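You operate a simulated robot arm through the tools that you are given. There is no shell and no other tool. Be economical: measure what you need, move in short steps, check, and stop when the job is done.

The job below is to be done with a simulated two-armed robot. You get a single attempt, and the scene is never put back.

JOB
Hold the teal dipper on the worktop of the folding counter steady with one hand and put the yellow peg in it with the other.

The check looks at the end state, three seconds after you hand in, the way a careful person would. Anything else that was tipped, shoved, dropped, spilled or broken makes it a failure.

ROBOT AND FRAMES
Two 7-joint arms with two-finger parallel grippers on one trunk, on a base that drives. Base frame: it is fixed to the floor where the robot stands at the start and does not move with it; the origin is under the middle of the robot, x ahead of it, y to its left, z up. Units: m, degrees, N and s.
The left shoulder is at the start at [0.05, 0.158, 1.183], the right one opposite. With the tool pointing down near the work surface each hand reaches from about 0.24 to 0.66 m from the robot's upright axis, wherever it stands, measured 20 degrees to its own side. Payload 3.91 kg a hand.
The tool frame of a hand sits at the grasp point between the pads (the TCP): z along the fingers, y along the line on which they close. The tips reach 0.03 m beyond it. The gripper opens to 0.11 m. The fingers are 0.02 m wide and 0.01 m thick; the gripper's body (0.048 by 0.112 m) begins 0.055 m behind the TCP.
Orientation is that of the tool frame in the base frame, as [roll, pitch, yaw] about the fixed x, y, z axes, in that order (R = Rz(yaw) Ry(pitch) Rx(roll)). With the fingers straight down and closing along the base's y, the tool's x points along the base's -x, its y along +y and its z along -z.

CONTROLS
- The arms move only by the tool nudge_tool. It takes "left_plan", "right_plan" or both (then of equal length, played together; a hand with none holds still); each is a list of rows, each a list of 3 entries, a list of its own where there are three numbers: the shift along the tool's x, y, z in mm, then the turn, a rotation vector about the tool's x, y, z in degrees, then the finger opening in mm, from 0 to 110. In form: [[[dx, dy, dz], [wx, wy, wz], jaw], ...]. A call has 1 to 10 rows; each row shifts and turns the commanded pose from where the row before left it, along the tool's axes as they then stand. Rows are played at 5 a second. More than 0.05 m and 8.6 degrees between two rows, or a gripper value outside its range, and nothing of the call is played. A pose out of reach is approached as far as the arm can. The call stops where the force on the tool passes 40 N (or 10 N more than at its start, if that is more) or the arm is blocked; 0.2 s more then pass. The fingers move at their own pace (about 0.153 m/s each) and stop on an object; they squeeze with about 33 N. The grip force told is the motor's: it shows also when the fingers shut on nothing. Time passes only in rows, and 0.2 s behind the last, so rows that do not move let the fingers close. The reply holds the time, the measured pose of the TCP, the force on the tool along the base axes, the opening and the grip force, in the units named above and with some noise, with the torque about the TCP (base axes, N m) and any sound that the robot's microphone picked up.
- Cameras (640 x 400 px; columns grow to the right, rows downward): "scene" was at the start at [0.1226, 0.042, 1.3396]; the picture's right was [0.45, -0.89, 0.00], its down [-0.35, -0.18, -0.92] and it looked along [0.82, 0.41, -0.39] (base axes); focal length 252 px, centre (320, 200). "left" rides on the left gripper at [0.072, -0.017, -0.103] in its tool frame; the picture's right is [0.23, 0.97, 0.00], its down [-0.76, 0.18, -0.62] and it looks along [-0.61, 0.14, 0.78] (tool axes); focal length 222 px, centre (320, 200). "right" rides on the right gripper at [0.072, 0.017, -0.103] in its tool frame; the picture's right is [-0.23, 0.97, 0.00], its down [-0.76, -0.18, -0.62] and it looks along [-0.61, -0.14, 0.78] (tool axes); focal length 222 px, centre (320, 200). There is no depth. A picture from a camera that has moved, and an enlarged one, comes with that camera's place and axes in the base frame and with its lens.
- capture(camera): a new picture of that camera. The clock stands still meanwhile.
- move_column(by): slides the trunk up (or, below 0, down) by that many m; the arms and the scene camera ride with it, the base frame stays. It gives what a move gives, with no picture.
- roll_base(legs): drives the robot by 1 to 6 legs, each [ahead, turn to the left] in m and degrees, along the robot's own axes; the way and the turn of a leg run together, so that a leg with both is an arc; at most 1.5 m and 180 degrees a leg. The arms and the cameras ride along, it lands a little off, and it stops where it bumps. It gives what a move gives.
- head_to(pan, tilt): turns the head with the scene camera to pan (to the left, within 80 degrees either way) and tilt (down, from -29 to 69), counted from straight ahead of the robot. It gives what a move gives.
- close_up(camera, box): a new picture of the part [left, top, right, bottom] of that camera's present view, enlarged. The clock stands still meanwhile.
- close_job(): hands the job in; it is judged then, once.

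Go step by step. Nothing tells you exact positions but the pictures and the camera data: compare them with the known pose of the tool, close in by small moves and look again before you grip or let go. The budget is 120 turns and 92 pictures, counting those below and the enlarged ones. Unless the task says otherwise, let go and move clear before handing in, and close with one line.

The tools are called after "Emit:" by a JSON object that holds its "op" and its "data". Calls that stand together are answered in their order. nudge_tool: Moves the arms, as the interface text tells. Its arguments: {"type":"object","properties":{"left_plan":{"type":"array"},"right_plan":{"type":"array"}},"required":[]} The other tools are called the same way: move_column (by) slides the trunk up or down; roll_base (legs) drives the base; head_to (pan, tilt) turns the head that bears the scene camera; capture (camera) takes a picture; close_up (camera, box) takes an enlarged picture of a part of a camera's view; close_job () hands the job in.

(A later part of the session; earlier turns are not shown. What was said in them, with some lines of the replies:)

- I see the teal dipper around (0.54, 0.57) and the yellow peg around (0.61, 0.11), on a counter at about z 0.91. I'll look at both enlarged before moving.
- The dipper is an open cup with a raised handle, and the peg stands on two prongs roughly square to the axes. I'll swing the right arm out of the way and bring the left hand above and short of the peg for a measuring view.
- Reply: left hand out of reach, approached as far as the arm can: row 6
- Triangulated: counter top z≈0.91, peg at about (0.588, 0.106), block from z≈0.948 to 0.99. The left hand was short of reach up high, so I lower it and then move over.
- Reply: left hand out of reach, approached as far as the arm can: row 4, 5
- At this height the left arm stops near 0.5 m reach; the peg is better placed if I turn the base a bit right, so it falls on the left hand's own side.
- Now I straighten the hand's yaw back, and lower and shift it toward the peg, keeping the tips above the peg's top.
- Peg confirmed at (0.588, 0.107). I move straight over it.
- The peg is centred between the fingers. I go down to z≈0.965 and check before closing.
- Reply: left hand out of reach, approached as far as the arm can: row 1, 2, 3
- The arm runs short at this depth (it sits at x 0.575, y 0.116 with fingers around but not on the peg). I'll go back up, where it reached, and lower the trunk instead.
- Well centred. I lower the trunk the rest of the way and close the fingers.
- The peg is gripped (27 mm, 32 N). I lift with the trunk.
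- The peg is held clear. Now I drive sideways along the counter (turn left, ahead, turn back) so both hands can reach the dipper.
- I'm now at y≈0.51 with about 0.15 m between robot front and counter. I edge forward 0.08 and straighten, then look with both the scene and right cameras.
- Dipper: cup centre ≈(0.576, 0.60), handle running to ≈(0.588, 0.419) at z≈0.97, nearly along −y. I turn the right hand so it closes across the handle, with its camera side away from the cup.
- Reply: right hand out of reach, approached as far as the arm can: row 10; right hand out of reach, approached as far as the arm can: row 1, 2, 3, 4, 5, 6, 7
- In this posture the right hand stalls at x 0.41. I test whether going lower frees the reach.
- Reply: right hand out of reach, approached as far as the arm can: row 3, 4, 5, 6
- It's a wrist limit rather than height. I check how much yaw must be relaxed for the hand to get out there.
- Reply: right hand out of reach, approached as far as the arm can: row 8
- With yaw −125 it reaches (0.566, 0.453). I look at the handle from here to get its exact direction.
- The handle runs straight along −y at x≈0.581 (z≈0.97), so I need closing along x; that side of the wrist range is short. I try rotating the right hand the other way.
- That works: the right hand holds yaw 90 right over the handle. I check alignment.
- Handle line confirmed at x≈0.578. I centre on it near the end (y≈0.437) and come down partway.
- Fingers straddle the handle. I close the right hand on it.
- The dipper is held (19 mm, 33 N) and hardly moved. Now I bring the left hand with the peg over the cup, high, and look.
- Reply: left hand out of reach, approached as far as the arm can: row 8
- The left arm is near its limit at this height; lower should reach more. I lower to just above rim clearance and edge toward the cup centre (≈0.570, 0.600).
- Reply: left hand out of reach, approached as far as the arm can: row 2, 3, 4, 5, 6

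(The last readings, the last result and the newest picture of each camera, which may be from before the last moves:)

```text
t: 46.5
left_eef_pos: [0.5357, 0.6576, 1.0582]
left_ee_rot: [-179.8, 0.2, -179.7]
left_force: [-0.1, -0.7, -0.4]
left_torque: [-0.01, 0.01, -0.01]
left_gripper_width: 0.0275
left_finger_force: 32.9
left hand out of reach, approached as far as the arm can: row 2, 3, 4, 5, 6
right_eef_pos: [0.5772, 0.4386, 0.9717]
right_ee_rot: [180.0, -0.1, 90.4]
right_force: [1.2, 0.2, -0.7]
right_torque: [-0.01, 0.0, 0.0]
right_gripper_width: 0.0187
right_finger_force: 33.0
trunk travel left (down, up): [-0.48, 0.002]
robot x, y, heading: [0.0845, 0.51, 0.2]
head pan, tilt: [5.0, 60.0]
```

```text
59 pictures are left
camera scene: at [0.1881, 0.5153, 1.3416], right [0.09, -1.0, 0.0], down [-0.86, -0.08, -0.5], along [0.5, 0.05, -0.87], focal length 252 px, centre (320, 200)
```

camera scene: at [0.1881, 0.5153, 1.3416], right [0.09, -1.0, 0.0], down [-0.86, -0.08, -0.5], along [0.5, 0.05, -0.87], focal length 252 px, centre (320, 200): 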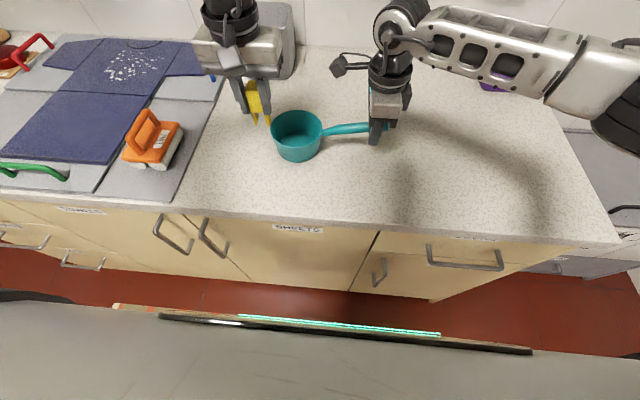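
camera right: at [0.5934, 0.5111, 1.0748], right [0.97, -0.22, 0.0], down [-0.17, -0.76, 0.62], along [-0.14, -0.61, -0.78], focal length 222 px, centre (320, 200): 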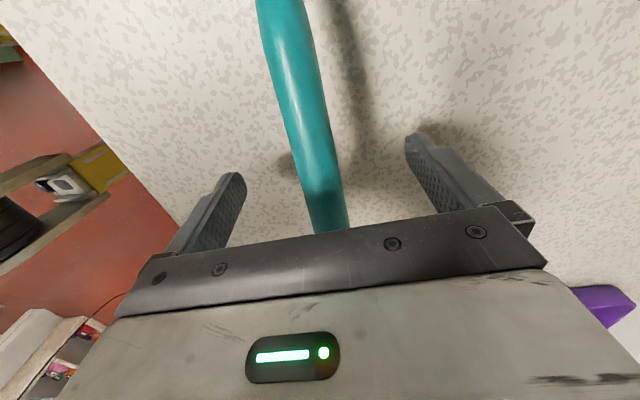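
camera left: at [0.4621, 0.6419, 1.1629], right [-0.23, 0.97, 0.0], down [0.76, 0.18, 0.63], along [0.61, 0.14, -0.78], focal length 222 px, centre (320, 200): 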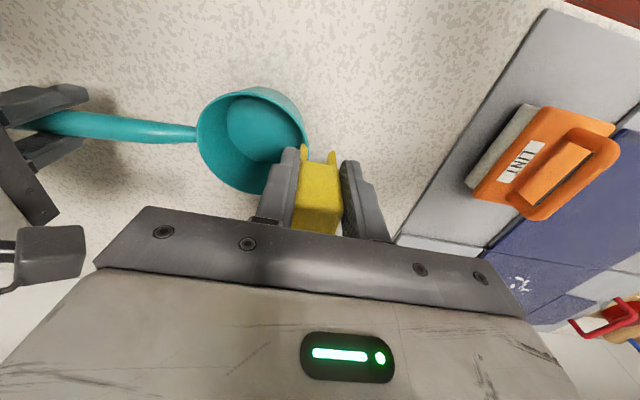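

Reach shrinks with this wrist angle; the mirrored wrist turn worked for the right hand, so I lift a bit and turn the left hand toward yaw −140, then try again.

Emit:
{"op": "nudge_tool", "data": {"left_plan": [[[0, 0, -20], [0, 0, 0], 10], [[0, 0, -10], [0, 0, -8], 10], [[0, 0, 0], [0, 0, -8], 10], [[0, 0, 0], [0, 0, -8], 10], [[0, 0, 0], [0, 0, -8], 10], [[0, 0, 0], [0, 0, -8], 10], [[0, 0, 0], [0, 0, 0], 10]]}}

```text
t: 48.0
left_eef_pos: [0.5378, 0.6574, 1.0877]
left_ee_rot: [-179.8, 0.1, -139.7]
left_force: [1.0, -0.3, 0.3]
left_torque: [0.02, -0.01, 0.01]
left_gripper_width: 0.0271
left_finger_force: 33.3
right_eef_pos: [0.5779, 0.4392, 0.9713]
right_ee_rot: [180.0, -0.1, 90.3]
right_force: [-0.4, -0.1, 0.0]
right_torque: [0.02, 0.02, 0.01]
right_gripper_width: 0.0184
right_finger_force: 33.0
trunk travel left (down, up): [-0.48, 0.002]
robot x, y, heading: [0.0866, 0.5101, 0.1]
head pan, tilt: [5.0, 60.0]
```

Emit:
{"op": "nudge_tool", "data": {"left_plan": [[[2, -18, 0], [0, 0, 0], 10], [[2, -18, 0], [0, 0, 0], 10], [[1, -18, 0], [0, 0, 0], 10], [[0, 0, 0], [0, 0, 0], 10]]}}

Emit:
{"op": "capture", "data": {"camera": "left"}}

Emit:
{"op": "capture", "data": {"camera": "scene"}}

```text
t: 49.0
left_eef_pos: [0.5411, 0.6527, 1.0901]
left_ee_rot: [-179.8, 0.0, -139.8]
left_force: [0.7, 0.0, -0.3]
left_torque: [-0.04, 0.01, 0.0]
left_gripper_width: 0.0272
left_finger_force: 33.0
left hand out of reach, approached as far as the arm can: row 1, 2, 3
right_eef_pos: [0.5765, 0.4388, 0.9712]
right_ee_rot: [-180.0, -0.1, 90.4]
right_force: [0.1, 0.3, -1.0]
right_torque: [0.0, -0.04, 0.04]
right_gripper_width: 0.0185
right_finger_force: 32.8
trunk travel left (down, up): [-0.48, 0.002]
robot x, y, heading: [0.0838, 0.5099, 0.2]
head pan, tilt: [5.0, 60.0]
```

```text
58 pictures are left
camera left: at [0.4946, 0.5931, 1.1949], right [-0.8, 0.6, 0.0], down [0.47, 0.63, 0.62], along [0.37, 0.5, -0.78], focal length 222 px, centre (320, 200)
```

left: 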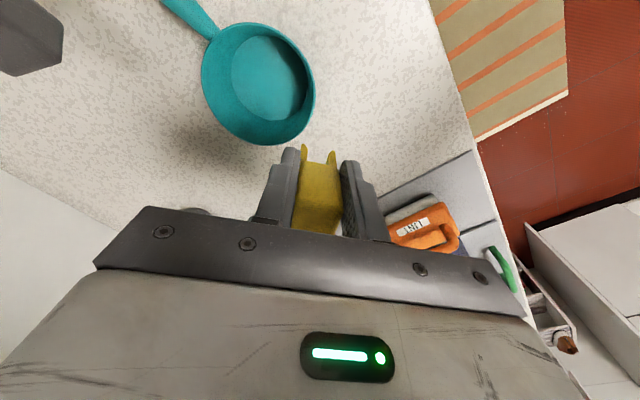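

```text
57 pictures are left
camera scene: at [0.188, 0.5153, 1.3416], right [0.09, -1.0, 0.0], down [-0.86, -0.08, -0.5], along [0.5, 0.05, -0.87], focal length 252 px, centre (320, 200)
```

scene: 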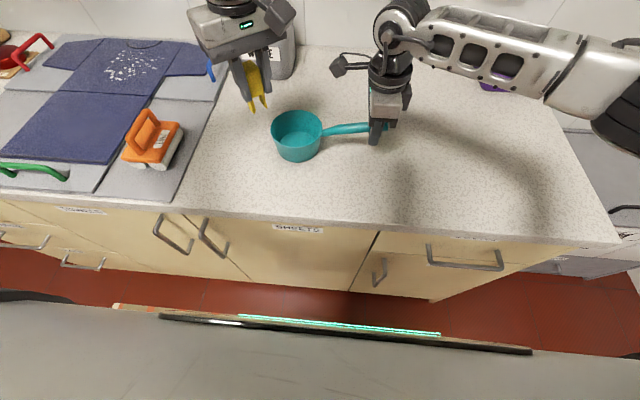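

Turning doesn't matter, so it's likely the arm's elbow posture. I retract the left hand outward and approach again from its own side.

Emit:
{"op": "nudge_tool", "data": {"left_plan": [[[5, 37, -10], [0, 0, 0], 10], [[5, 37, -10], [0, 0, 0], 10], [[5, 37, -10], [0, 0, 0], 10], [[5, 37, 0], [0, 0, 0], 10], [[0, 0, 0], [0, 0, 0], 10], [[-26, -31, 10], [0, 0, 0], 10], [[-26, -31, 10], [0, 0, 0], 10], [[-26, -31, 10], [0, 0, 0], 10], [[-13, -15, 0], [0, 0, 0], 10], [[0, 0, 0], [0, 0, 0], 10]]}}

```text
t: 51.2
left_eef_pos: [0.5706, 0.7294, 1.0942]
left_ee_rot: [-179.8, 0.2, -139.8]
left_force: [-0.4, 0.2, -0.3]
left_torque: [0.0, -0.02, -0.01]
left_gripper_width: 0.0271
left_finger_force: 32.3
right_eef_pos: [0.5774, 0.4397, 0.9711]
right_ee_rot: [-179.9, -0.1, 90.3]
right_force: [-0.5, -0.1, 0.6]
right_torque: [0.0, 0.05, 0.01]
right_gripper_width: 0.019
right_finger_force: 32.6
trunk travel left (down, up): [-0.48, 0.002]
robot x, y, heading: [0.0809, 0.506, 0.3]
head pan, tilt: [5.0, 60.0]
```

Emit:
{"op": "nudge_tool", "data": {"left_plan": [[[15, -17, 0], [0, 0, 0], 10], [[15, -17, 0], [0, 0, 0], 10], [[15, -17, 0], [0, 0, 0], 10], [[15, -17, 0], [0, 0, 0], 10], [[15, -17, 0], [0, 0, 0], 10], [[0, 0, 0], [0, 0, 0], 10]]}}

```text
t: 52.6
left_eef_pos: [0.5391, 0.6476, 1.0999]
left_ee_rot: [-179.7, 0.1, -139.8]
left_force: [0.3, -0.3, -1.7]
left_torque: [0.01, -0.03, 0.01]
left_gripper_width: 0.0269
left_finger_force: 32.7
left hand out of reach, approached as far as the arm can: row 3, 4, 5
right_eef_pos: [0.5772, 0.4393, 0.9718]
right_ee_rot: [180.0, -0.2, 90.3]
right_force: [-0.5, -1.1, -0.4]
right_torque: [0.0, 0.0, 0.04]
right_gripper_width: 0.0187
right_finger_force: 33.1
trunk travel left (down, up): [-0.48, 0.002]
robot x, y, heading: [0.079, 0.5131, 0.1]
head pan, tilt: [5.0, 60.0]
```

The left arm refuses to go inward past about y 0.65. I look at the arm's elbow posture.

Emit:
{"op": "head_to", "data": {"pan": 35, "tilt": 30}}

Emit:
{"op": "capture", "data": {"camera": "scene"}}

Emit:
{"op": "head_to", "data": {"pan": -35, "tilt": 30}}

Emit:
{"op": "capture", "data": {"camera": "scene"}}

```text
t: 53.6
left_eef_pos: [0.5386, 0.6475, 1.1008]
left_ee_rot: [-179.7, 0.0, -139.7]
left_force: [-0.4, 0.5, -0.5]
left_torque: [-0.03, 0.02, 0.0]
left_gripper_width: 0.0269
left_finger_force: 33.4
right_eef_pos: [0.5773, 0.4388, 0.9713]
right_ee_rot: [-180.0, -0.1, 90.3]
right_force: [0.5, 0.5, 0.0]
right_torque: [-0.01, -0.01, 0.02]
right_gripper_width: 0.0187
right_finger_force: 32.9
trunk travel left (down, up): [-0.48, 0.002]
robot x, y, heading: [0.0819, 0.5074, 0.4]
head pan, tilt: [35.0, 30.0]
```

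```text
56 pictures are left
camera scene: at [0.1956, 0.5613, 1.3836], right [0.58, -0.82, 0.0], down [-0.41, -0.29, -0.87], along [0.71, 0.5, -0.5], focal length 252 px, centre (320, 200)
```

scene: 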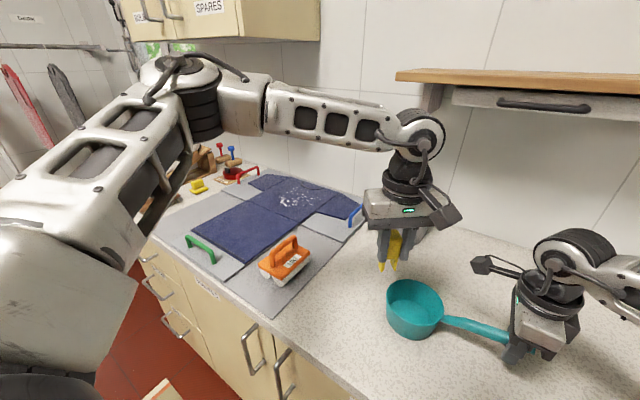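

```text
t: 55.0
left_eef_pos: [0.5393, 0.6488, 1.1004]
left_ee_rot: [-179.7, -0.1, -139.8]
left_force: [0.5, 0.3, 1.0]
left_torque: [0.01, 0.01, 0.01]
left_gripper_width: 0.0269
left_finger_force: 33.0
right_eef_pos: [0.5773, 0.4385, 0.9722]
right_ee_rot: [-179.9, -0.1, 90.3]
right_force: [0.2, 0.1, 0.8]
right_torque: [-0.04, -0.05, -0.02]
right_gripper_width: 0.0186
right_finger_force: 32.9
trunk travel left (down, up): [-0.48, 0.002]
robot x, y, heading: [0.0831, 0.5076, 0.2]
head pan, tilt: [-35.0, 30.0]
```

```text
55 pictures are left
camera scene: at [0.196, 0.4577, 1.3837], right [-0.57, -0.82, 0.0], down [-0.41, 0.28, -0.87], along [0.71, -0.49, -0.5], focal length 252 px, centre (320, 200)
```

scene: 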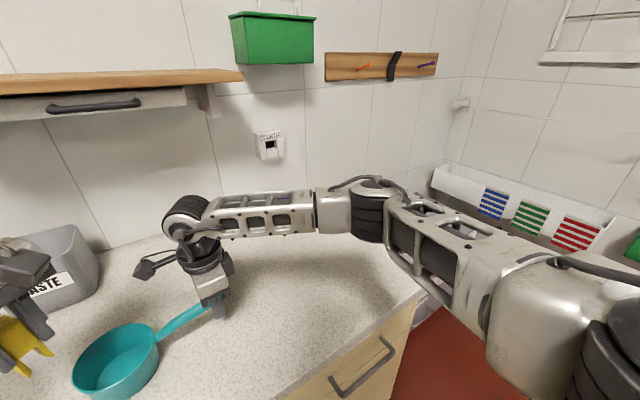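

Both elbows are out to the sides; the left one rides high, unlike the right. I retract the left hand to its home area and turn it there, mirroring how the right one got in.

Emit:
{"op": "nudge_tool", "data": {"left_plan": [[[9, 45, -15], [0, 0, 0], 10], [[9, 45, -15], [0, 0, 0], 10], [[9, 45, -15], [0, 0, 0], 10], [[9, 45, -15], [0, 0, 0], 10], [[9, 45, -15], [0, 0, 0], 10], [[0, 0, 0], [0, 0, -8.5], 10], [[0, 0, 0], [0, 0, -8.5], 10], [[0, 0, 0], [0, 0, -8.5], 10], [[0, 0, 0], [0, 0, -8.5], 10], [[0, 0, 0], [0, 0, -8.5], 10]]}}

Emit:
{"op": "head_to", "data": {"pan": 35, "tilt": 30}}

Emit:
{"op": "capture", "data": {"camera": "scene"}}

```text
t: 57.2
left_eef_pos: [0.3578, 0.793, 1.173]
left_ee_rot: [-179.9, -0.2, -97.1]
left_force: [-0.5, -0.1, -0.2]
left_torque: [-0.03, 0.0, -0.02]
left_gripper_width: 0.027
left_finger_force: 33.0
right_eef_pos: [0.5768, 0.4384, 0.9703]
right_ee_rot: [-180.0, -0.2, 90.3]
right_force: [0.4, -0.2, 0.1]
right_torque: [-0.02, 0.01, 0.03]
right_gripper_width: 0.0185
right_finger_force: 32.6
trunk travel left (down, up): [-0.48, 0.002]
robot x, y, heading: [0.0854, 0.5084, -0.0]
head pan, tilt: [-35.0, 30.0]
```

```text
t: 58.6
left_eef_pos: [0.3577, 0.793, 1.1733]
left_ee_rot: [-179.9, -0.1, -97.4]
left_force: [-0.9, 0.4, 0.7]
left_torque: [0.0, 0.02, 0.03]
left_gripper_width: 0.0271
left_finger_force: 33.3
right_eef_pos: [0.5767, 0.4385, 0.9718]
right_ee_rot: [-179.9, -0.1, 90.3]
right_force: [-0.1, 0.2, -0.1]
right_torque: [0.01, -0.05, 0.03]
right_gripper_width: 0.0185
right_finger_force: 33.0
trunk travel left (down, up): [-0.48, 0.002]
robot x, y, heading: [0.0798, 0.5067, 0.2]
head pan, tilt: [35.0, 30.0]
```

```text
54 pictures are left
camera scene: at [0.1956, 0.5613, 1.3836], right [0.58, -0.82, 0.0], down [-0.41, -0.29, -0.87], along [0.71, 0.5, -0.5], focal length 252 px, centre (320, 200)
```

scene: 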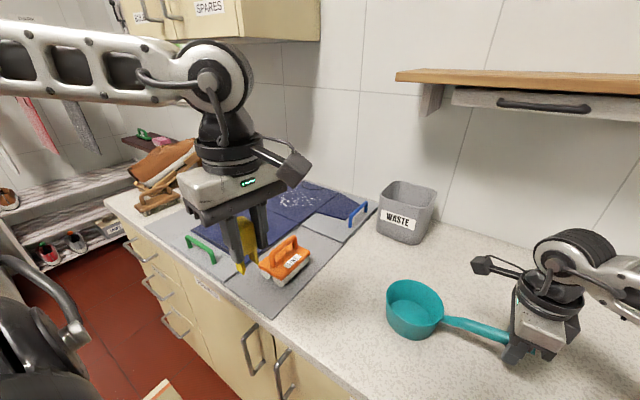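

Emit:
{"op": "nudge_tool", "data": {"left_plan": [[[13, -44, 14], [0, 0, 0], 10], [[13, -44, 14], [0, 0, 0], 10], [[13, -44, 14], [0, 0, 0], 10], [[13, -44, 14], [0, 0, 0], 10], [[13, -44, 14], [0, 0, 0], 10], [[15, 0, 0], [0, 0, 0], 10], [[15, 0, 0], [0, 0, 0], 10], [[15, 0, 0], [0, 0, 0], 10], [[15, 0, 0], [0, 0, 0], 10], [[0, 0, 0], [0, 0, 0], 10]]}}

```text
t: 60.8
left_eef_pos: [0.5485, 0.655, 1.107]
left_ee_rot: [-179.8, -0.1, -97.3]
left_force: [-0.2, 1.1, -0.2]
left_torque: [0.02, -0.02, 0.03]
left_gripper_width: 0.027
left_finger_force: 33.0
left hand out of reach, approached as far as the arm can: row 8, 9
right_eef_pos: [0.578, 0.4378, 0.9726]
right_ee_rot: [-180.0, -0.1, 90.3]
right_force: [-1.1, 0.1, 0.6]
right_torque: [0.0, 0.02, 0.04]
right_gripper_width: 0.0187
right_finger_force: 33.4
trunk travel left (down, up): [-0.48, 0.002]
robot x, y, heading: [0.0829, 0.5102, 0.1]
head pan, tilt: [35.0, 30.0]
```

The limit seems posture-related: the right hand had gone inward at short reach first and extended after. I do the same on the left: pull back, turn, go inward, then extend.

Emit:
{"op": "nudge_tool", "data": {"left_plan": [[[6, 48, 0], [0, 0, 0], 10], [[6, 48, 0], [0, 0, 0], 10], [[6, 48, 0], [0, 0, 0], 10], [[0, 0, 0], [0, 0, 8.5], 10], [[0, 0, 0], [0, 0, 8.5], 10], [[0, 0, 0], [0, 0, 8.5], 10], [[0, 0, 0], [0, 0, 8.5], 10], [[0, 0, 0], [0, 0, 8.5], 10], [[0, 0, 0], [0, 0, 8.5], 10], [[0, 0, 0], [0, 0, 0], 10]]}}

```text
t: 63.0
left_eef_pos: [0.4039, 0.6562, 1.1048]
left_ee_rot: [-179.8, 0.2, -148.6]
left_force: [0.3, 1.4, 0.0]
left_torque: [0.0, -0.02, -0.02]
left_gripper_width: 0.027
left_finger_force: 33.1
right_eef_pos: [0.5775, 0.4379, 0.9709]
right_ee_rot: [-180.0, -0.1, 90.3]
right_force: [0.0, -1.1, 0.4]
right_torque: [0.0, 0.01, 0.0]
right_gripper_width: 0.0187
right_finger_force: 33.3
trunk travel left (down, up): [-0.48, 0.002]
robot x, y, heading: [0.0814, 0.5092, 0.2]
head pan, tilt: [35.0, 30.0]
```

Emit:
{"op": "nudge_tool", "data": {"left_plan": [[[13, -21, 0], [0, 0, 0], 10], [[13, -21, 0], [0, 0, 0], 10], [[-28, -17, 0], [0, 0, 0], 10], [[-28, -17, 0], [0, 0, 0], 10], [[-28, -17, 0], [0, 0, 0], 10], [[-28, -17, 0], [0, 0, 0], 10], [[-26, -16, 0], [0, 0, 0], 10], [[0, 0, 0], [0, 0, 0], 10]]}}

```text
t: 64.8
left_eef_pos: [0.5411, 0.648, 1.1154]
left_ee_rot: [-179.6, 0.1, -148.4]
left_force: [1.3, -1.6, -0.6]
left_torque: [0.04, -0.01, -0.01]
left_gripper_width: 0.027
left_finger_force: 33.1
left hand out of reach, approached as far as the arm can: row 5, 6, 7
right_eef_pos: [0.577, 0.4375, 0.9706]
right_ee_rot: [-180.0, -0.1, 90.3]
right_force: [-0.4, -0.1, 0.2]
right_torque: [0.01, 0.01, 0.01]
right_gripper_width: 0.0185
right_finger_force: 33.1
trunk travel left (down, up): [-0.48, 0.002]
robot x, y, heading: [0.0865, 0.5084, 0.3]
head pan, tilt: [35.0, 30.0]
```

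The left arm really is limited inward, while the right goes inward freely. So I'll release the handle for now, raise the right hand straight up, and later shift the base a little to the right and closer.

Emit:
{"op": "nudge_tool", "data": {"right_plan": [[[0, 0, 0], [0, 0, 0], 40], [[0, 0, 0], [0, 0, 0], 80], [[0, 0, 0], [0, 0, 0], 110], [[0, 0, -25], [0, 0, 0], 110], [[0, 0, -30], [0, 0, 0], 110], [[0, 0, -30], [0, 0, 0], 110], [[0, 0, -30], [0, 0, 0], 110], [[0, 0, 0], [0, 0, 0], 110]], "left_plan": [[[0, 0, 0], [0, 0, 0], 10], [[0, 0, 0], [0, 0, 0], 10], [[0, 0, 0], [0, 0, 0], 10], [[0, 0, 0], [0, 0, 0], 10], [[30, 20, 0], [0, 0, 0], 10], [[30, 20, 0], [0, 0, 0], 10], [[0, 0, -20], [0, 0, 0], 10], [[0, 0, 0], [0, 0, 0], 10]]}}

Emit:
{"op": "head_to", "data": {"pan": 5, "tilt": 60}}

Emit:
{"op": "capture", "data": {"camera": "scene"}}

```text
t: 66.6
left_eef_pos: [0.4713, 0.649, 1.1323]
left_ee_rot: [-179.8, 0.1, -148.3]
left_force: [-0.2, -0.6, -0.5]
left_torque: [-0.01, -0.05, -0.02]
left_gripper_width: 0.0272
left_finger_force: 32.7
right_eef_pos: [0.5767, 0.4364, 1.0842]
right_ee_rot: [-179.8, -0.2, 90.3]
right_force: [-0.3, 0.2, -0.4]
right_torque: [0.0, 0.0, 0.02]
right_gripper_width: 0.1099
right_finger_force: 0.1
trunk travel left (down, up): [-0.48, 0.002]
robot x, y, heading: [0.0791, 0.5096, 0.2]
head pan, tilt: [35.0, 30.0]
```

```text
t: 67.6
left_eef_pos: [0.4714, 0.6493, 1.1321]
left_ee_rot: [-179.8, 0.1, -148.3]
left_force: [-0.5, 0.3, -0.6]
left_torque: [0.02, 0.0, 0.01]
left_gripper_width: 0.0269
left_finger_force: 33.3
right_eef_pos: [0.5764, 0.4357, 1.0832]
right_ee_rot: [-180.0, -0.1, 90.3]
right_force: [0.1, -0.2, -0.1]
right_torque: [0.0, -0.02, 0.01]
right_gripper_width: 0.1101
right_finger_force: 0.1
trunk travel left (down, up): [-0.48, 0.002]
robot x, y, heading: [0.0832, 0.5121, 0.2]
head pan, tilt: [5.0, 60.0]
```

```text
53 pictures are left
camera scene: at [0.1881, 0.5154, 1.3416], right [0.09, -1.0, 0.0], down [-0.86, -0.08, -0.5], along [0.5, 0.05, -0.87], focal length 252 px, centre (320, 200)
```

scene: 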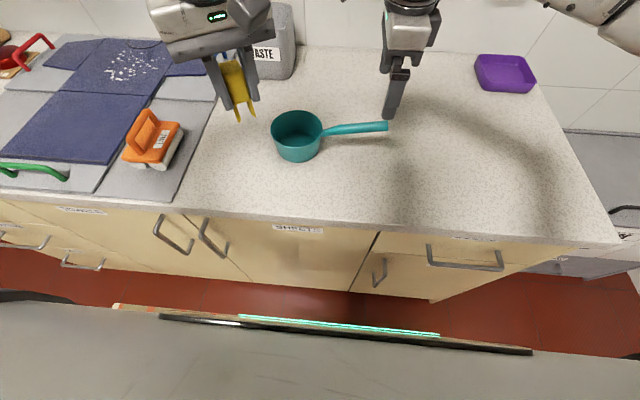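

The dipper stands as before. I test how far inward the right hand can go before choosing the base shift.

Emit:
{"op": "nudge_tool", "data": {"right_plan": [[[20, 0, 0], [0, 0, 0], 110], [[20, 0, 0], [0, 0, 0], 110], [[25, 0, 0], [0, 0, 0], 110], [[0, 0, 0], [0, 0, 0], 110]]}}

```text
t: 68.6
left_eef_pos: [0.4707, 0.65, 1.1311]
left_ee_rot: [-179.8, 0.1, -148.2]
left_force: [0.2, 0.2, -0.7]
left_torque: [0.0, -0.01, -0.01]
left_gripper_width: 0.027
left_finger_force: 33.0
right_eef_pos: [0.5761, 0.5014, 1.0843]
right_ee_rot: [-179.8, -0.1, 90.3]
right_force: [0.4, -0.3, 0.0]
right_torque: [0.02, 0.0, 0.0]
right_gripper_width: 0.11
right_finger_force: 0.0
trunk travel left (down, up): [-0.48, 0.002]
robot x, y, heading: [0.0772, 0.5082, -0.1]
head pan, tilt: [5.0, 60.0]
```

It follows easily. I back off, shift 0.085 m to the right and come back slightly closer.

Emit:
{"op": "roll_base", "data": {"legs": [[-0.08, 0], [0, -90], [0.085, 0], [0, 90], [0.1, 0]]}}

Emit:
{"op": "capture", "data": {"camera": "scene"}}

```text
t: 78.7
left_eef_pos: [0.4929, 0.5589, 1.1315]
left_ee_rot: [-179.9, 0.0, -149.1]
left_force: [-0.4, -0.4, -0.7]
left_torque: [0.0, -0.01, -0.01]
left_gripper_width: 0.0272
left_finger_force: 32.9
right_eef_pos: [0.5958, 0.4095, 1.0852]
right_ee_rot: [-179.9, -0.1, 89.5]
right_force: [0.7, -0.5, 0.1]
right_torque: [-0.02, 0.03, -0.02]
right_gripper_width: 0.1101
right_finger_force: 0.1
trunk travel left (down, up): [-0.48, 0.002]
robot x, y, heading: [0.1003, 0.4248, -0.5]
head pan, tilt: [5.0, 60.0]
```

```text
52 pictures are left
camera scene: at [0.2083, 0.4283, 1.3415], right [0.08, -1.0, 0.0], down [-0.86, -0.07, -0.5], along [0.5, 0.04, -0.87], focal length 252 px, centre (320, 200)
```

scene: 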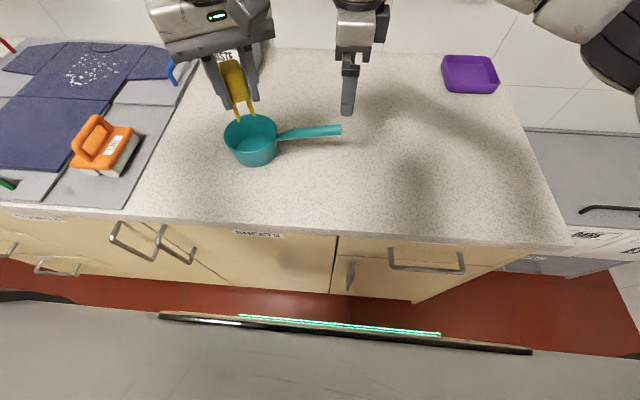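

Everything is undisturbed. I bring the left hand over the cup and the right over the handle again, both still high.

Emit:
{"op": "nudge_tool", "data": {"left_plan": [[[-31, 2, 0], [0, 0, 0], 10], [[-31, 2, 0], [0, 0, 0], 10], [[-31, 2, 0], [0, 0, 0], 10], [[0, 0, 0], [0, 0, 0], 10]], "right_plan": [[[9, -6, 0], [0, 0, 0], 110], [[9, -6, 0], [0, 0, 0], 110], [[9, -6, 0], [0, 0, -0.5], 110], [[0, 0, 0], [0, 0, 0], 110]]}}

Emit:
{"op": "capture", "data": {"camera": "left"}}

Emit:
{"op": "capture", "data": {"camera": "right"}}

```text
t: 79.7
left_eef_pos: [0.5664, 0.6119, 1.1319]
left_ee_rot: [-179.8, 0.1, -149.1]
left_force: [-0.2, 0.0, 0.0]
left_torque: [0.03, 0.0, 0.03]
left_gripper_width: 0.0271
left_finger_force: 32.6
right_eef_pos: [0.5784, 0.4381, 1.0852]
right_ee_rot: [-180.0, -0.1, 90.0]
right_force: [0.2, -0.3, 0.3]
right_torque: [0.03, 0.0, -0.02]
right_gripper_width: 0.11
right_finger_force: 0.0
trunk travel left (down, up): [-0.48, 0.002]
robot x, y, heading: [0.1019, 0.4229, -0.3]
head pan, tilt: [5.0, 60.0]
```

```text
51 pictures are left
camera left: at [0.5121, 0.5606, 1.2362], right [-0.7, 0.72, 0.0], down [0.56, 0.54, 0.62], along [0.45, 0.43, -0.78], focal length 222 px, centre (320, 200)
```

left: 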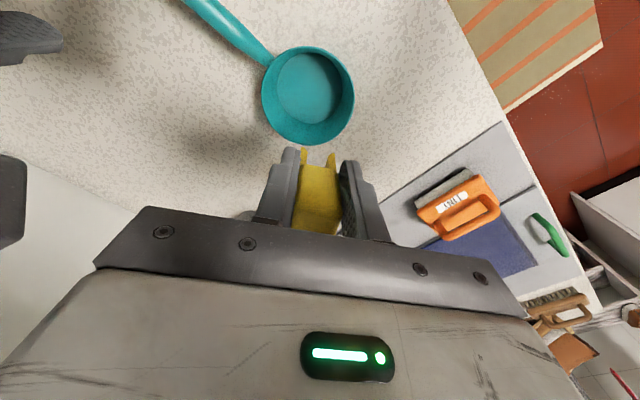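

```text
50 pictures are left
camera right: at [0.5942, 0.5102, 1.1893], right [0.97, -0.23, 0.0], down [-0.18, -0.76, 0.62], along [-0.14, -0.61, -0.78], focal length 222 px, centre (320, 200)
```

right: 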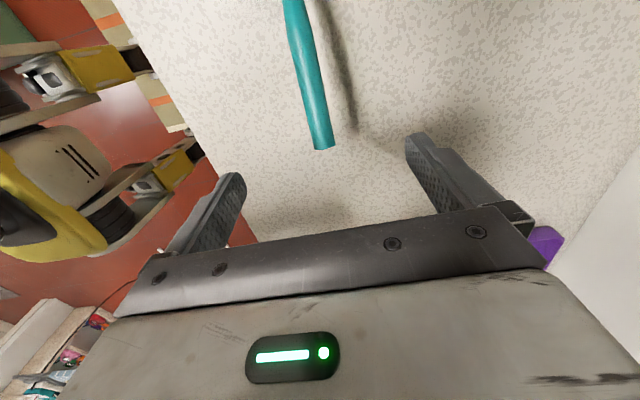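

Both are placed well: cup centre ≈(0.570, 0.598). I lower the trunk 0.085 m, which brings the right fingers around the handle and leaves the peg above the rim.

Emit:
{"op": "move_column", "data": {"by": -0.085}}

Emit:
{"op": "capture", "data": {"camera": "scene"}}

Emit:
{"op": "capture", "data": {"camera": "right"}}

```text
t: 80.9
left_eef_pos: [0.5671, 0.6108, 1.0477]
left_ee_rot: [-179.7, 0.2, -149.1]
left_force: [0.3, 0.3, -0.3]
left_torque: [-0.01, -0.03, 0.01]
left_gripper_width: 0.0272
left_finger_force: 32.7
right_eef_pos: [0.5773, 0.4375, 1.0]
right_ee_rot: [-180.0, -0.1, 90.0]
right_force: [0.2, 0.2, 0.1]
right_torque: [0.01, -0.04, 0.02]
right_gripper_width: 0.11
right_finger_force: 0.1
trunk travel left (down, up): [-0.395, 0.087]
robot x, y, heading: [0.1032, 0.4205, -0.5]
head pan, tilt: [5.0, 60.0]
```

```text
49 pictures are left
camera scene: at [0.2072, 0.4283, 1.2566], right [0.08, -1.0, 0.0], down [-0.86, -0.07, -0.5], along [0.5, 0.04, -0.87], focal length 252 px, centre (320, 200)
```

scene: 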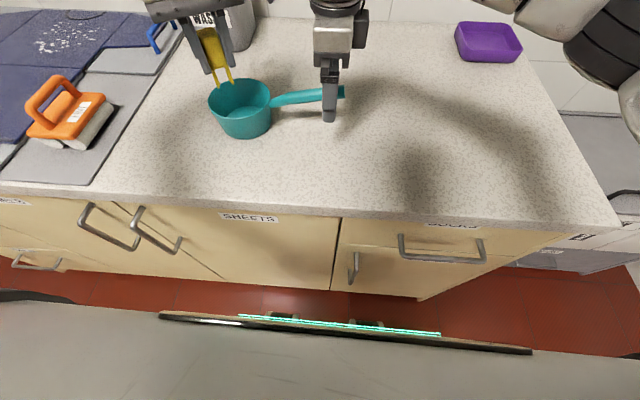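

```text
48 pictures are left
camera right: at [0.5943, 0.5102, 1.1043], right [0.97, -0.23, 0.0], down [-0.18, -0.76, 0.62], along [-0.14, -0.61, -0.78], focal length 222 px, centre (320, 200)
```

right: 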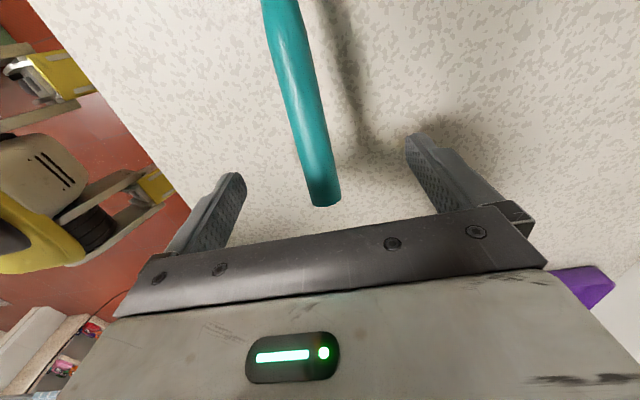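

Aligned. I lower the right hand 28 mm and close it on the handle.

Emit:
{"op": "nudge_tool", "data": {"right_plan": [[[0, 0, 15], [0, 0, 0], 110], [[0, 0, 13], [0, 0, 0], 110], [[0, 0, 0], [0, 0, 0], 70], [[0, 0, 0], [0, 0, 0], 45], [[0, 0, 0], [0, 0, 0], 30], [[0, 0, 0], [0, 0, 0], 15], [[0, 0, 0], [0, 0, 0], 10], [[0, 0, 0], [0, 0, 0], 10]]}}

Emit:
{"op": "capture", "data": {"camera": "left"}}

Emit:
{"op": "close_up", "data": {"camera": "scene", "box": [160, 40, 384, 180]}}

```text
t: 82.7
left_eef_pos: [0.5668, 0.6122, 1.0466]
left_ee_rot: [-179.9, 0.1, -149.2]
left_force: [0.1, 0.3, 1.2]
left_torque: [0.0, 0.02, -0.01]
left_gripper_width: 0.0269
left_finger_force: 33.0
right_eef_pos: [0.5764, 0.4379, 0.9721]
right_ee_rot: [-179.9, -0.2, 90.0]
right_force: [0.0, -0.5, 0.2]
right_torque: [-0.05, -0.05, 0.01]
right_gripper_width: 0.0188
right_finger_force: 33.0
trunk travel left (down, up): [-0.395, 0.087]
robot x, y, heading: [0.1019, 0.4226, -0.9]
head pan, tilt: [5.0, 60.0]
```

```text
47 pictures are left
camera left: at [0.5121, 0.5606, 1.1511], right [-0.7, 0.72, 0.0], down [0.56, 0.55, 0.62], along [0.45, 0.43, -0.78], focal length 222 px, centre (320, 200)
```

left: 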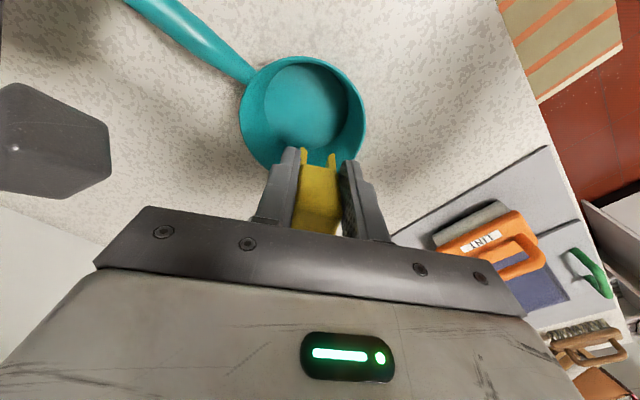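

```text
2.86 times, centred on (272, 110) of scene
camera zoom: at [0.2074, 0.4283, 1.2565], right [0.08, -1.0, 0.0], down [-0.86, -0.07, -0.5], along [0.5, 0.04, -0.87], focal length 721 px, centre (457, 457)
```

zoom: 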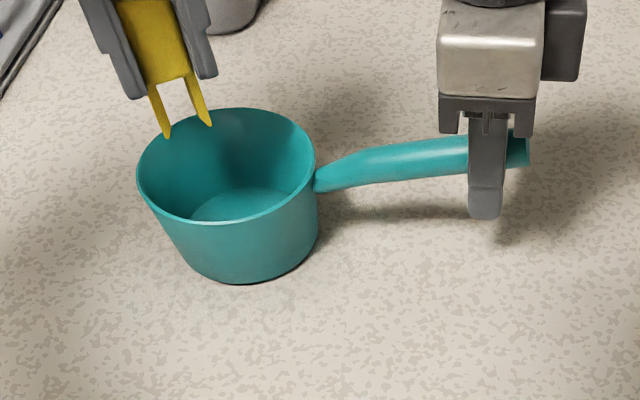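

The handle is held again and the cup centre is ≈(0.567, 0.596). The left gripper's body would come close to the right hand's camera box, so I turn the left hand to yaw ≈141, above the cup, before lowering.

Emit:
{"op": "nudge_tool", "data": {"left_plan": [[[0, 0, -5], [0, 0, 8], 10], [[0, 0, -5], [0, 0, 8], 10], [[0, 0, 0], [0, 0, 8], 10], [[0, 0, 0], [0, 0, 8], 10], [[0, 0, 0], [0, 0, 8], 10], [[0, 0, 0], [0, 0, 8], 10], [[0, 0, 0], [0, 0, 8], 10], [[0, 0, 0], [0, 0, 8], 10], [[0, 0, 0], [0, 0, 6], 10], [[0, 0, 0], [0, 0, 0], 10]]}}

Emit:
{"op": "capture", "data": {"camera": "left"}}

Emit:
{"op": "capture", "data": {"camera": "scene"}}

```text
t: 84.9
left_eef_pos: [0.566, 0.6114, 1.0569]
left_ee_rot: [-180.0, 0.2, 140.8]
left_force: [0.7, -1.1, -0.2]
left_torque: [-0.02, 0.01, 0.03]
left_gripper_width: 0.0271
left_finger_force: 32.5
right_eef_pos: [0.5761, 0.4375, 0.9724]
right_ee_rot: [180.0, -0.1, 90.0]
right_force: [0.9, -0.4, 0.4]
right_torque: [-0.06, 0.03, 0.01]
right_gripper_width: 0.0187
right_finger_force: 32.8
trunk travel left (down, up): [-0.395, 0.087]
robot x, y, heading: [0.0997, 0.4225, -0.4]
head pan, tilt: [5.0, 60.0]
```

```text
45 pictures are left
camera left: at [0.4987, 0.6451, 1.1607], right [0.44, 0.9, 0.0], down [0.7, -0.34, 0.63], along [0.56, -0.27, -0.78], focal length 222 px, centre (320, 200)
```

left: 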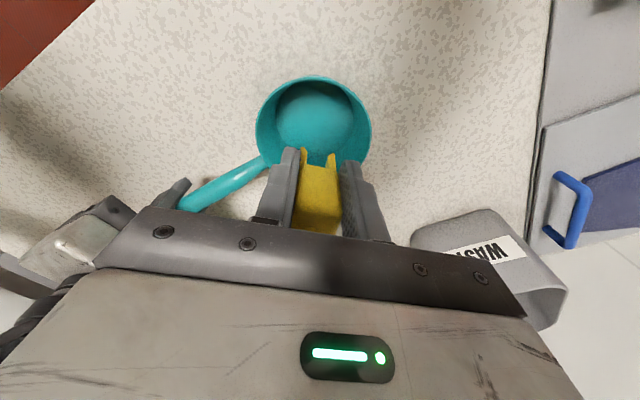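

```text
44 pictures are left
camera scene: at [0.2073, 0.4281, 1.2566], right [0.08, -1.0, 0.0], down [-0.86, -0.07, -0.5], along [0.5, 0.04, -0.87], focal length 252 px, centre (320, 200)
```

scene: 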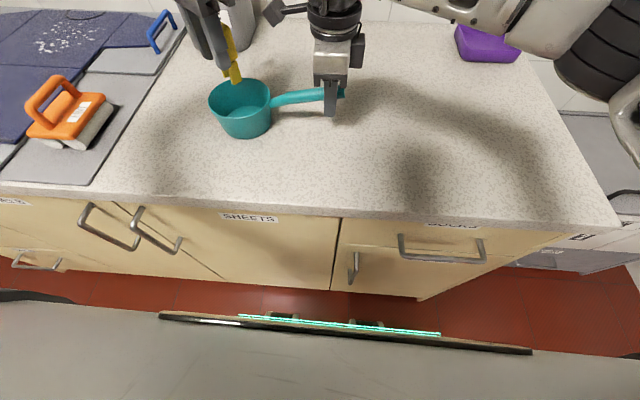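

Turned freely. I shift the last centimetre to the cup centre and lower so the prongs just enter the rim, then look.

Emit:
{"op": "nudge_tool", "data": {"left_plan": [[[-7, -8, 0], [0, 0, 0], 10], [[0, 0, 18], [0, 0, 0], 10], [[0, 0, 17], [0, 0, 0], 10], [[0, 0, 0], [0, 0, 0], 10]]}}

Emit:
{"op": "capture", "data": {"camera": "left"}}

Emit:
{"op": "close_up", "data": {"camera": "scene", "box": [160, 0, 384, 140]}}

```text
t: 85.9
left_eef_pos: [0.5669, 0.6011, 1.0238]
left_ee_rot: [-179.9, 0.2, 140.9]
left_force: [0.3, 0.3, -0.1]
left_torque: [0.04, -0.02, 0.04]
left_gripper_width: 0.0273
left_finger_force: 33.0
right_eef_pos: [0.5774, 0.4392, 0.9725]
right_ee_rot: [-180.0, -0.2, 90.0]
right_force: [-0.4, 0.0, 0.0]
right_torque: [-0.04, 0.01, 0.03]
right_gripper_width: 0.0187
right_finger_force: 32.8
trunk travel left (down, up): [-0.395, 0.087]
robot x, y, heading: [0.0985, 0.4229, -0.5]
head pan, tilt: [5.0, 60.0]
```

```text
43 pictures are left
camera left: at [0.4986, 0.6346, 1.1267], right [0.44, 0.9, 0.0], down [0.7, -0.34, 0.63], along [0.56, -0.27, -0.78], focal length 222 px, centre (320, 200)
```

left: 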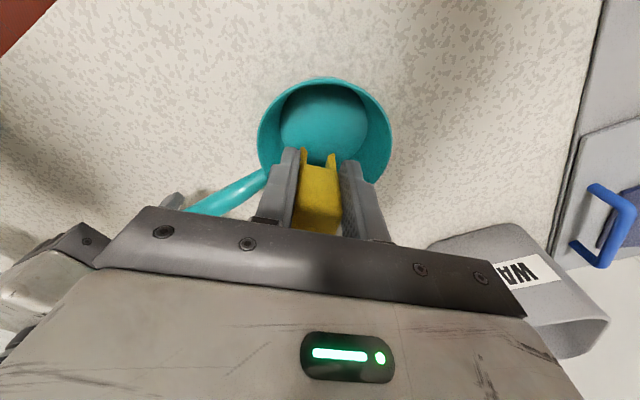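

```text
2.86 times, centred on (272, 70) of scene
camera zoom: at [0.2074, 0.4283, 1.2566], right [0.08, -1.0, 0.0], down [-0.86, -0.07, -0.5], along [0.5, 0.04, -0.87], focal length 721 px, centre (457, 571)
```

zoom: 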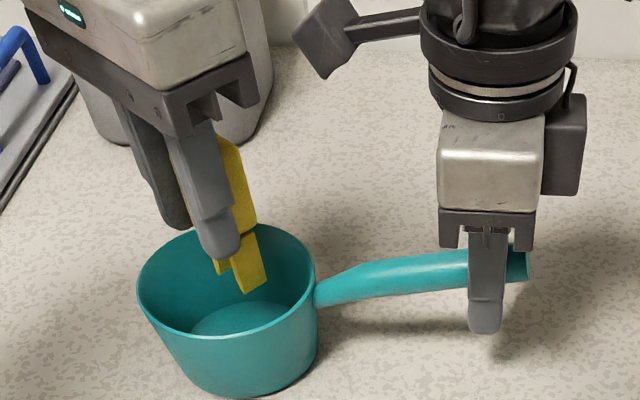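

Prongs are at rim level; both views say the cup centre is about 8 mm further to +y. I correct and lower inside.

Emit:
{"op": "nudge_tool", "data": {"left_plan": [[[8, 4, 0], [0, 0, 0], 10], [[0, 0, 12], [0, 0, 0], 10], [[0, 0, 12], [0, 0, 0], 10], [[0, 0, 10], [0, 0, 0], 10], [[0, 0, 0], [0, 0, 0], 10]]}}

Emit:
{"op": "capture", "data": {"camera": "left"}}

Emit:
{"op": "close_up", "data": {"camera": "scene", "box": [160, 0, 384, 140]}}

```text
t: 87.1
left_eef_pos: [0.5633, 0.6093, 0.987]
left_ee_rot: [180.0, 0.2, 140.9]
left_force: [0.3, 0.6, -0.2]
left_torque: [0.0, 0.02, 0.0]
left_gripper_width: 0.0272
left_finger_force: 32.7
right_eef_pos: [0.577, 0.4374, 0.9716]
right_ee_rot: [179.9, 0.0, 90.0]
right_force: [-0.4, -0.4, -0.6]
right_torque: [0.0, -0.02, -0.01]
right_gripper_width: 0.0187
right_finger_force: 33.2
trunk travel left (down, up): [-0.395, 0.087]
robot x, y, heading: [0.1029, 0.4229, -0.7]
head pan, tilt: [5.0, 60.0]
```

```text
41 pictures are left
camera left: at [0.495, 0.6425, 1.0909], right [0.44, 0.9, 0.0], down [0.7, -0.34, 0.63], along [0.56, -0.27, -0.78], focal length 222 px, centre (320, 200)
```

left: 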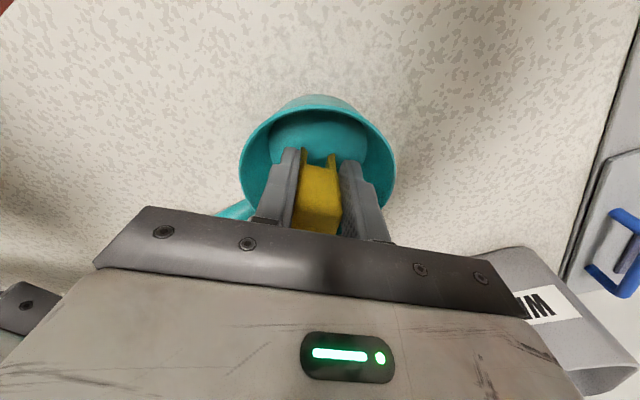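

```text
2.86 times, centred on (272, 70) of scene
camera zoom: at [0.2074, 0.4283, 1.2566], right [0.08, -1.0, 0.0], down [-0.86, -0.07, -0.5], along [0.5, 0.04, -0.87], focal length 721 px, centre (457, 571)
```

zoom: 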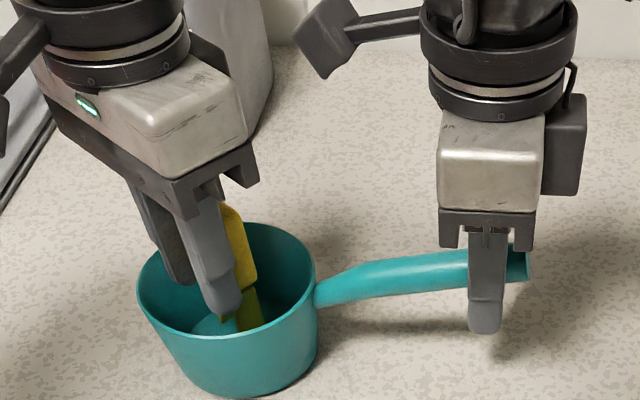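

The peg is inside the cup, clear of the walls. I lower gently until the prongs nearly touch the floor.

Emit:
{"op": "nudge_tool", "data": {"left_plan": [[[0, 0, 4], [0, 0, 0], 10], [[0, 0, 3], [0, 0, 0], 10], [[0, 0, 3], [0, 0, 0], 10], [[0, 0, 0], [0, 0, 0], 10]]}}

Emit:
{"op": "close_up", "data": {"camera": "scene", "box": [160, 0, 384, 140]}}

```text
t: 88.1
left_eef_pos: [0.5639, 0.608, 0.9776]
left_ee_rot: [-180.0, 0.2, 140.9]
left_force: [0.8, 0.4, -0.5]
left_torque: [-0.01, 0.0, 0.0]
left_gripper_width: 0.027
left_finger_force: 32.7
right_eef_pos: [0.5768, 0.4371, 0.973]
right_ee_rot: [180.0, 0.0, 90.0]
right_force: [0.0, 0.7, 0.8]
right_torque: [-0.02, 0.04, 0.02]
right_gripper_width: 0.0184
right_finger_force: 32.8
trunk travel left (down, up): [-0.395, 0.087]
robot x, y, heading: [0.103, 0.4235, -0.6]
head pan, tilt: [5.0, 60.0]
```

```text
2.86 times, centred on (272, 70) of scene
camera zoom: at [0.2074, 0.4283, 1.2566], right [0.08, -1.0, 0.0], down [-0.86, -0.07, -0.5], along [0.5, 0.04, -0.87], focal length 721 px, centre (457, 571)
```

zoom: 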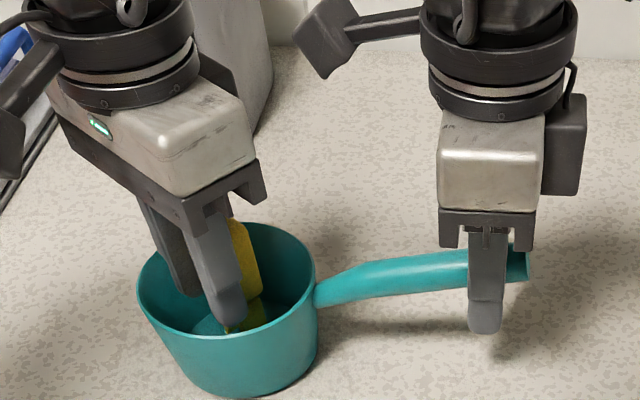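

Emit:
{"op": "nudge_tool", "data": {"left_plan": [[[0, 0, 2], [0, 0, 0], 10], [[0, 0, 2], [0, 0, 0], 10], [[0, 0, 0], [0, 0, 0], 10]]}}

```text
t: 88.9
left_eef_pos: [0.5636, 0.6088, 0.9747]
left_ee_rot: [180.0, 0.2, 140.9]
left_force: [0.6, 0.2, 0.2]
left_torque: [0.01, -0.01, 0.0]
left_gripper_width: 0.0272
left_finger_force: 33.2
right_eef_pos: [0.577, 0.4378, 0.9727]
right_ee_rot: [180.0, 0.0, 90.0]
right_force: [0.3, -0.5, -0.7]
right_torque: [-0.01, 0.03, -0.02]
right_gripper_width: 0.0187
right_finger_force: 33.0
trunk travel left (down, up): [-0.395, 0.087]
robot x, y, heading: [0.1003, 0.4234, -0.7]
head pan, tilt: [5.0, 60.0]
```

Emit:
{"op": "nudge_tool", "data": {"left_plan": [[[0, 0, 2], [0, 0, 0], 10], [[0, 0, 2], [0, 0, 0], 10], [[0, 0, 0], [0, 0, 0], 10]]}}

```text
t: 89.7
left_eef_pos: [0.5642, 0.6074, 0.9709]
left_ee_rot: [-179.9, 0.2, 140.8]
left_force: [0.1, -0.2, -0.3]
left_torque: [0.01, -0.03, 0.0]
left_gripper_width: 0.0271
left_finger_force: 33.3
right_eef_pos: [0.5784, 0.4385, 0.9713]
right_ee_rot: [-179.9, -0.1, 90.0]
right_force: [-0.3, -0.2, -0.1]
right_torque: [-0.01, 0.01, 0.0]
right_gripper_width: 0.0187
right_finger_force: 33.0
trunk travel left (down, up): [-0.395, 0.087]
robot x, y, heading: [0.0987, 0.4198, -0.5]
head pan, tilt: [5.0, 60.0]
```

No contact yet, a few millimetres at most remain; one more tiny step.

Emit:
{"op": "nudge_tool", "data": {"left_plan": [[[0, 0, 1], [0, 0, 0], 10], [[0, 0, 1], [0, 0, 0], 10], [[0, 0, 0], [0, 0, 0], 10]]}}

Emit:
{"op": "capture", "data": {"camera": "left"}}

```text
t: 90.5
left_eef_pos: [0.5641, 0.6082, 0.9698]
left_ee_rot: [179.9, 0.3, 140.9]
left_force: [-0.2, 0.4, 4.8]
left_torque: [0.01, 0.01, 0.01]
left_gripper_width: 0.0273
left_finger_force: 33.2
right_eef_pos: [0.5789, 0.4382, 0.9731]
right_ee_rot: [180.0, -0.2, 90.0]
right_force: [0.0, -0.7, 0.3]
right_torque: [-0.06, 0.03, -0.1]
right_gripper_width: 0.0188
right_finger_force: 33.3
trunk travel left (down, up): [-0.395, 0.087]
robot x, y, heading: [0.0986, 0.4242, -0.6]
head pan, tilt: [5.0, 60.0]
```

```text
38 pictures are left
camera left: at [0.4953, 0.6422, 1.0731], right [0.44, 0.9, 0.0], down [0.7, -0.34, 0.63], along [0.56, -0.27, -0.78], focal length 222 px, centre (320, 200)
```

left: 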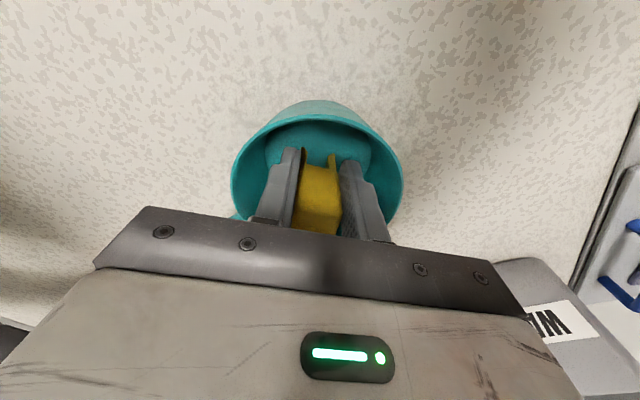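

The prongs touch the cup floor (≈5 N). I open just enough to clear the peg and rise straight out.

Emit:
{"op": "nudge_tool", "data": {"left_plan": [[[0, 0, 0], [0, 0, 0], 32], [[0, 0, 0], [0, 0, 0], 38], [[0, 0, 0], [0, 0, 0], 38], [[0, 0, -10], [0, 0, 0], 38], [[0, 0, -20], [0, 0, 0], 38], [[0, 0, -25], [0, 0, 0], 38], [[0, 0, -25], [0, 0, 0], 38], [[0, 0, 0], [0, 0, 0], 38]]}}

Emit:
{"op": "capture", "data": {"camera": "left"}}

Emit:
{"op": "close_up", "data": {"camera": "scene", "box": [160, 0, 384, 140]}}

```text
t: 92.3
left_eef_pos: [0.562, 0.6059, 1.0484]
left_ee_rot: [-179.9, 0.2, 140.9]
left_force: [-0.5, 0.1, 0.5]
left_torque: [-0.01, -0.01, 0.04]
left_gripper_width: 0.038
left_finger_force: 0.1
right_eef_pos: [0.5773, 0.4386, 0.9719]
right_ee_rot: [180.0, -0.1, 90.1]
right_force: [1.1, -0.9, 0.1]
right_torque: [0.02, 0.0, -0.01]
right_gripper_width: 0.0185
right_finger_force: 33.3
trunk travel left (down, up): [-0.395, 0.087]
robot x, y, heading: [0.1023, 0.4209, -0.6]
head pan, tilt: [5.0, 60.0]
```

```text
37 pictures are left
camera left: at [0.4937, 0.6399, 1.1526], right [0.44, 0.9, 0.0], down [0.7, -0.34, 0.63], along [0.56, -0.27, -0.78], focal length 222 px, centre (320, 200)
```

left: 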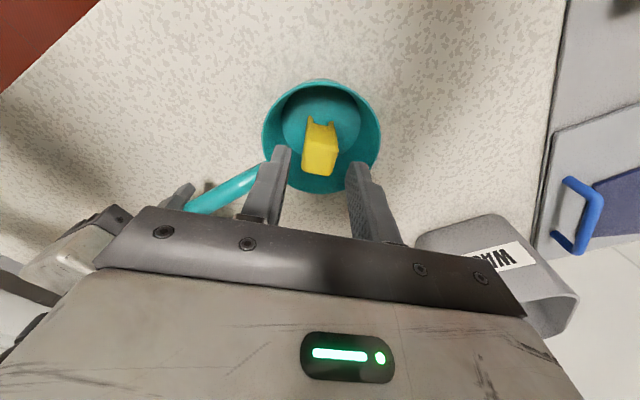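

```text
2.86 times, centred on (272, 70) of scene
camera zoom: at [0.2074, 0.4283, 1.2566], right [0.08, -1.0, 0.0], down [-0.86, -0.07, -0.5], along [0.5, 0.04, -0.87], focal length 721 px, centre (457, 571)
```

zoom: 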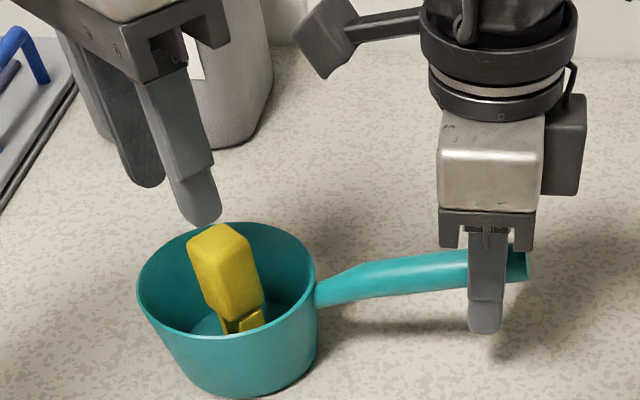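

The peg stands in the cup. I take the left hand up and back, then gently open the right hand and lift it straight off the handle.

Emit:
{"op": "nudge_tool", "data": {"left_plan": [[[0, 0, -30], [0, 0, 0], 38], [[0, 0, -30], [0, 0, 0], 38], [[45, -4, 0], [0, 0, 0], 38], [[45, -4, 0], [0, 0, 0], 38], [[45, -4, 0], [0, 0, 0], 38], [[0, 0, 0], [0, 0, 0], 38]]}}

Emit:
{"op": "nudge_tool", "data": {"right_plan": [[[0, 0, 0], [0, 0, 0], 24], [[0, 0, 0], [0, 0, 0], 40], [[0, 0, 0], [0, 0, 0], 70], [[0, 0, 0], [0, 0, 0], 90], [[0, 0, -25], [0, 0, 0], 90], [[0, 0, -30], [0, 0, 0], 90], [[0, 0, -30], [0, 0, 0], 90], [[0, 0, -30], [0, 0, 0], 90], [[0, 0, 0], [0, 0, 0], 90]]}}

Emit:
{"op": "capture", "data": {"camera": "scene"}}

```text
t: 93.7
left_eef_pos: [0.4479, 0.6831, 1.1111]
left_ee_rot: [179.9, 0.1, 140.9]
left_force: [-0.1, -0.1, -0.1]
left_torque: [-0.01, -0.01, 0.01]
left_gripper_width: 0.0379
left_finger_force: 0.0
right_eef_pos: [0.5773, 0.4376, 0.9706]
right_ee_rot: [-180.0, -0.1, 90.0]
right_force: [0.2, -0.1, 0.0]
right_torque: [-0.13, -0.01, 0.01]
right_gripper_width: 0.0189
right_finger_force: 32.8
trunk travel left (down, up): [-0.395, 0.087]
robot x, y, heading: [0.103, 0.4203, -0.6]
head pan, tilt: [5.0, 60.0]
```

```text
t: 95.7
left_eef_pos: [0.4491, 0.6853, 1.1096]
left_ee_rot: [180.0, 0.3, 140.9]
left_force: [0.2, -0.7, 0.7]
left_torque: [-0.03, 0.0, 0.02]
left_gripper_width: 0.0383
left_finger_force: 0.1
right_eef_pos: [0.5786, 0.4369, 1.0872]
right_ee_rot: [179.9, -0.1, 90.0]
right_force: [-0.1, 0.1, 1.2]
right_torque: [-0.04, 0.01, 0.03]
right_gripper_width: 0.0898
right_finger_force: 0.1
trunk travel left (down, up): [-0.395, 0.087]
robot x, y, heading: [0.1029, 0.4213, -0.4]
head pan, tilt: [5.0, 60.0]
```

```text
35 pictures are left
camera scene: at [0.2075, 0.4283, 1.2565], right [0.08, -1.0, 0.0], down [-0.86, -0.07, -0.5], along [0.5, 0.04, -0.87], focal length 252 px, centre (320, 200)
```

scene: 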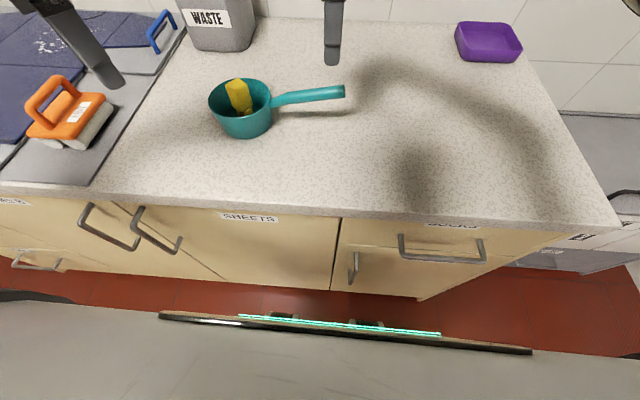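

The dipper stands where it was with the yellow peg upright in it, both hands are clear and nothing else has moved. I hand in.

Emit:
{"op": "close_job", "data": {}}

```text
The job is handed in.
```

The yellow peg is standing upright in the teal dipper. The right hand held the dipper by its handle while the left set the peg down, and both hands are now clear with nothing else disturbed.
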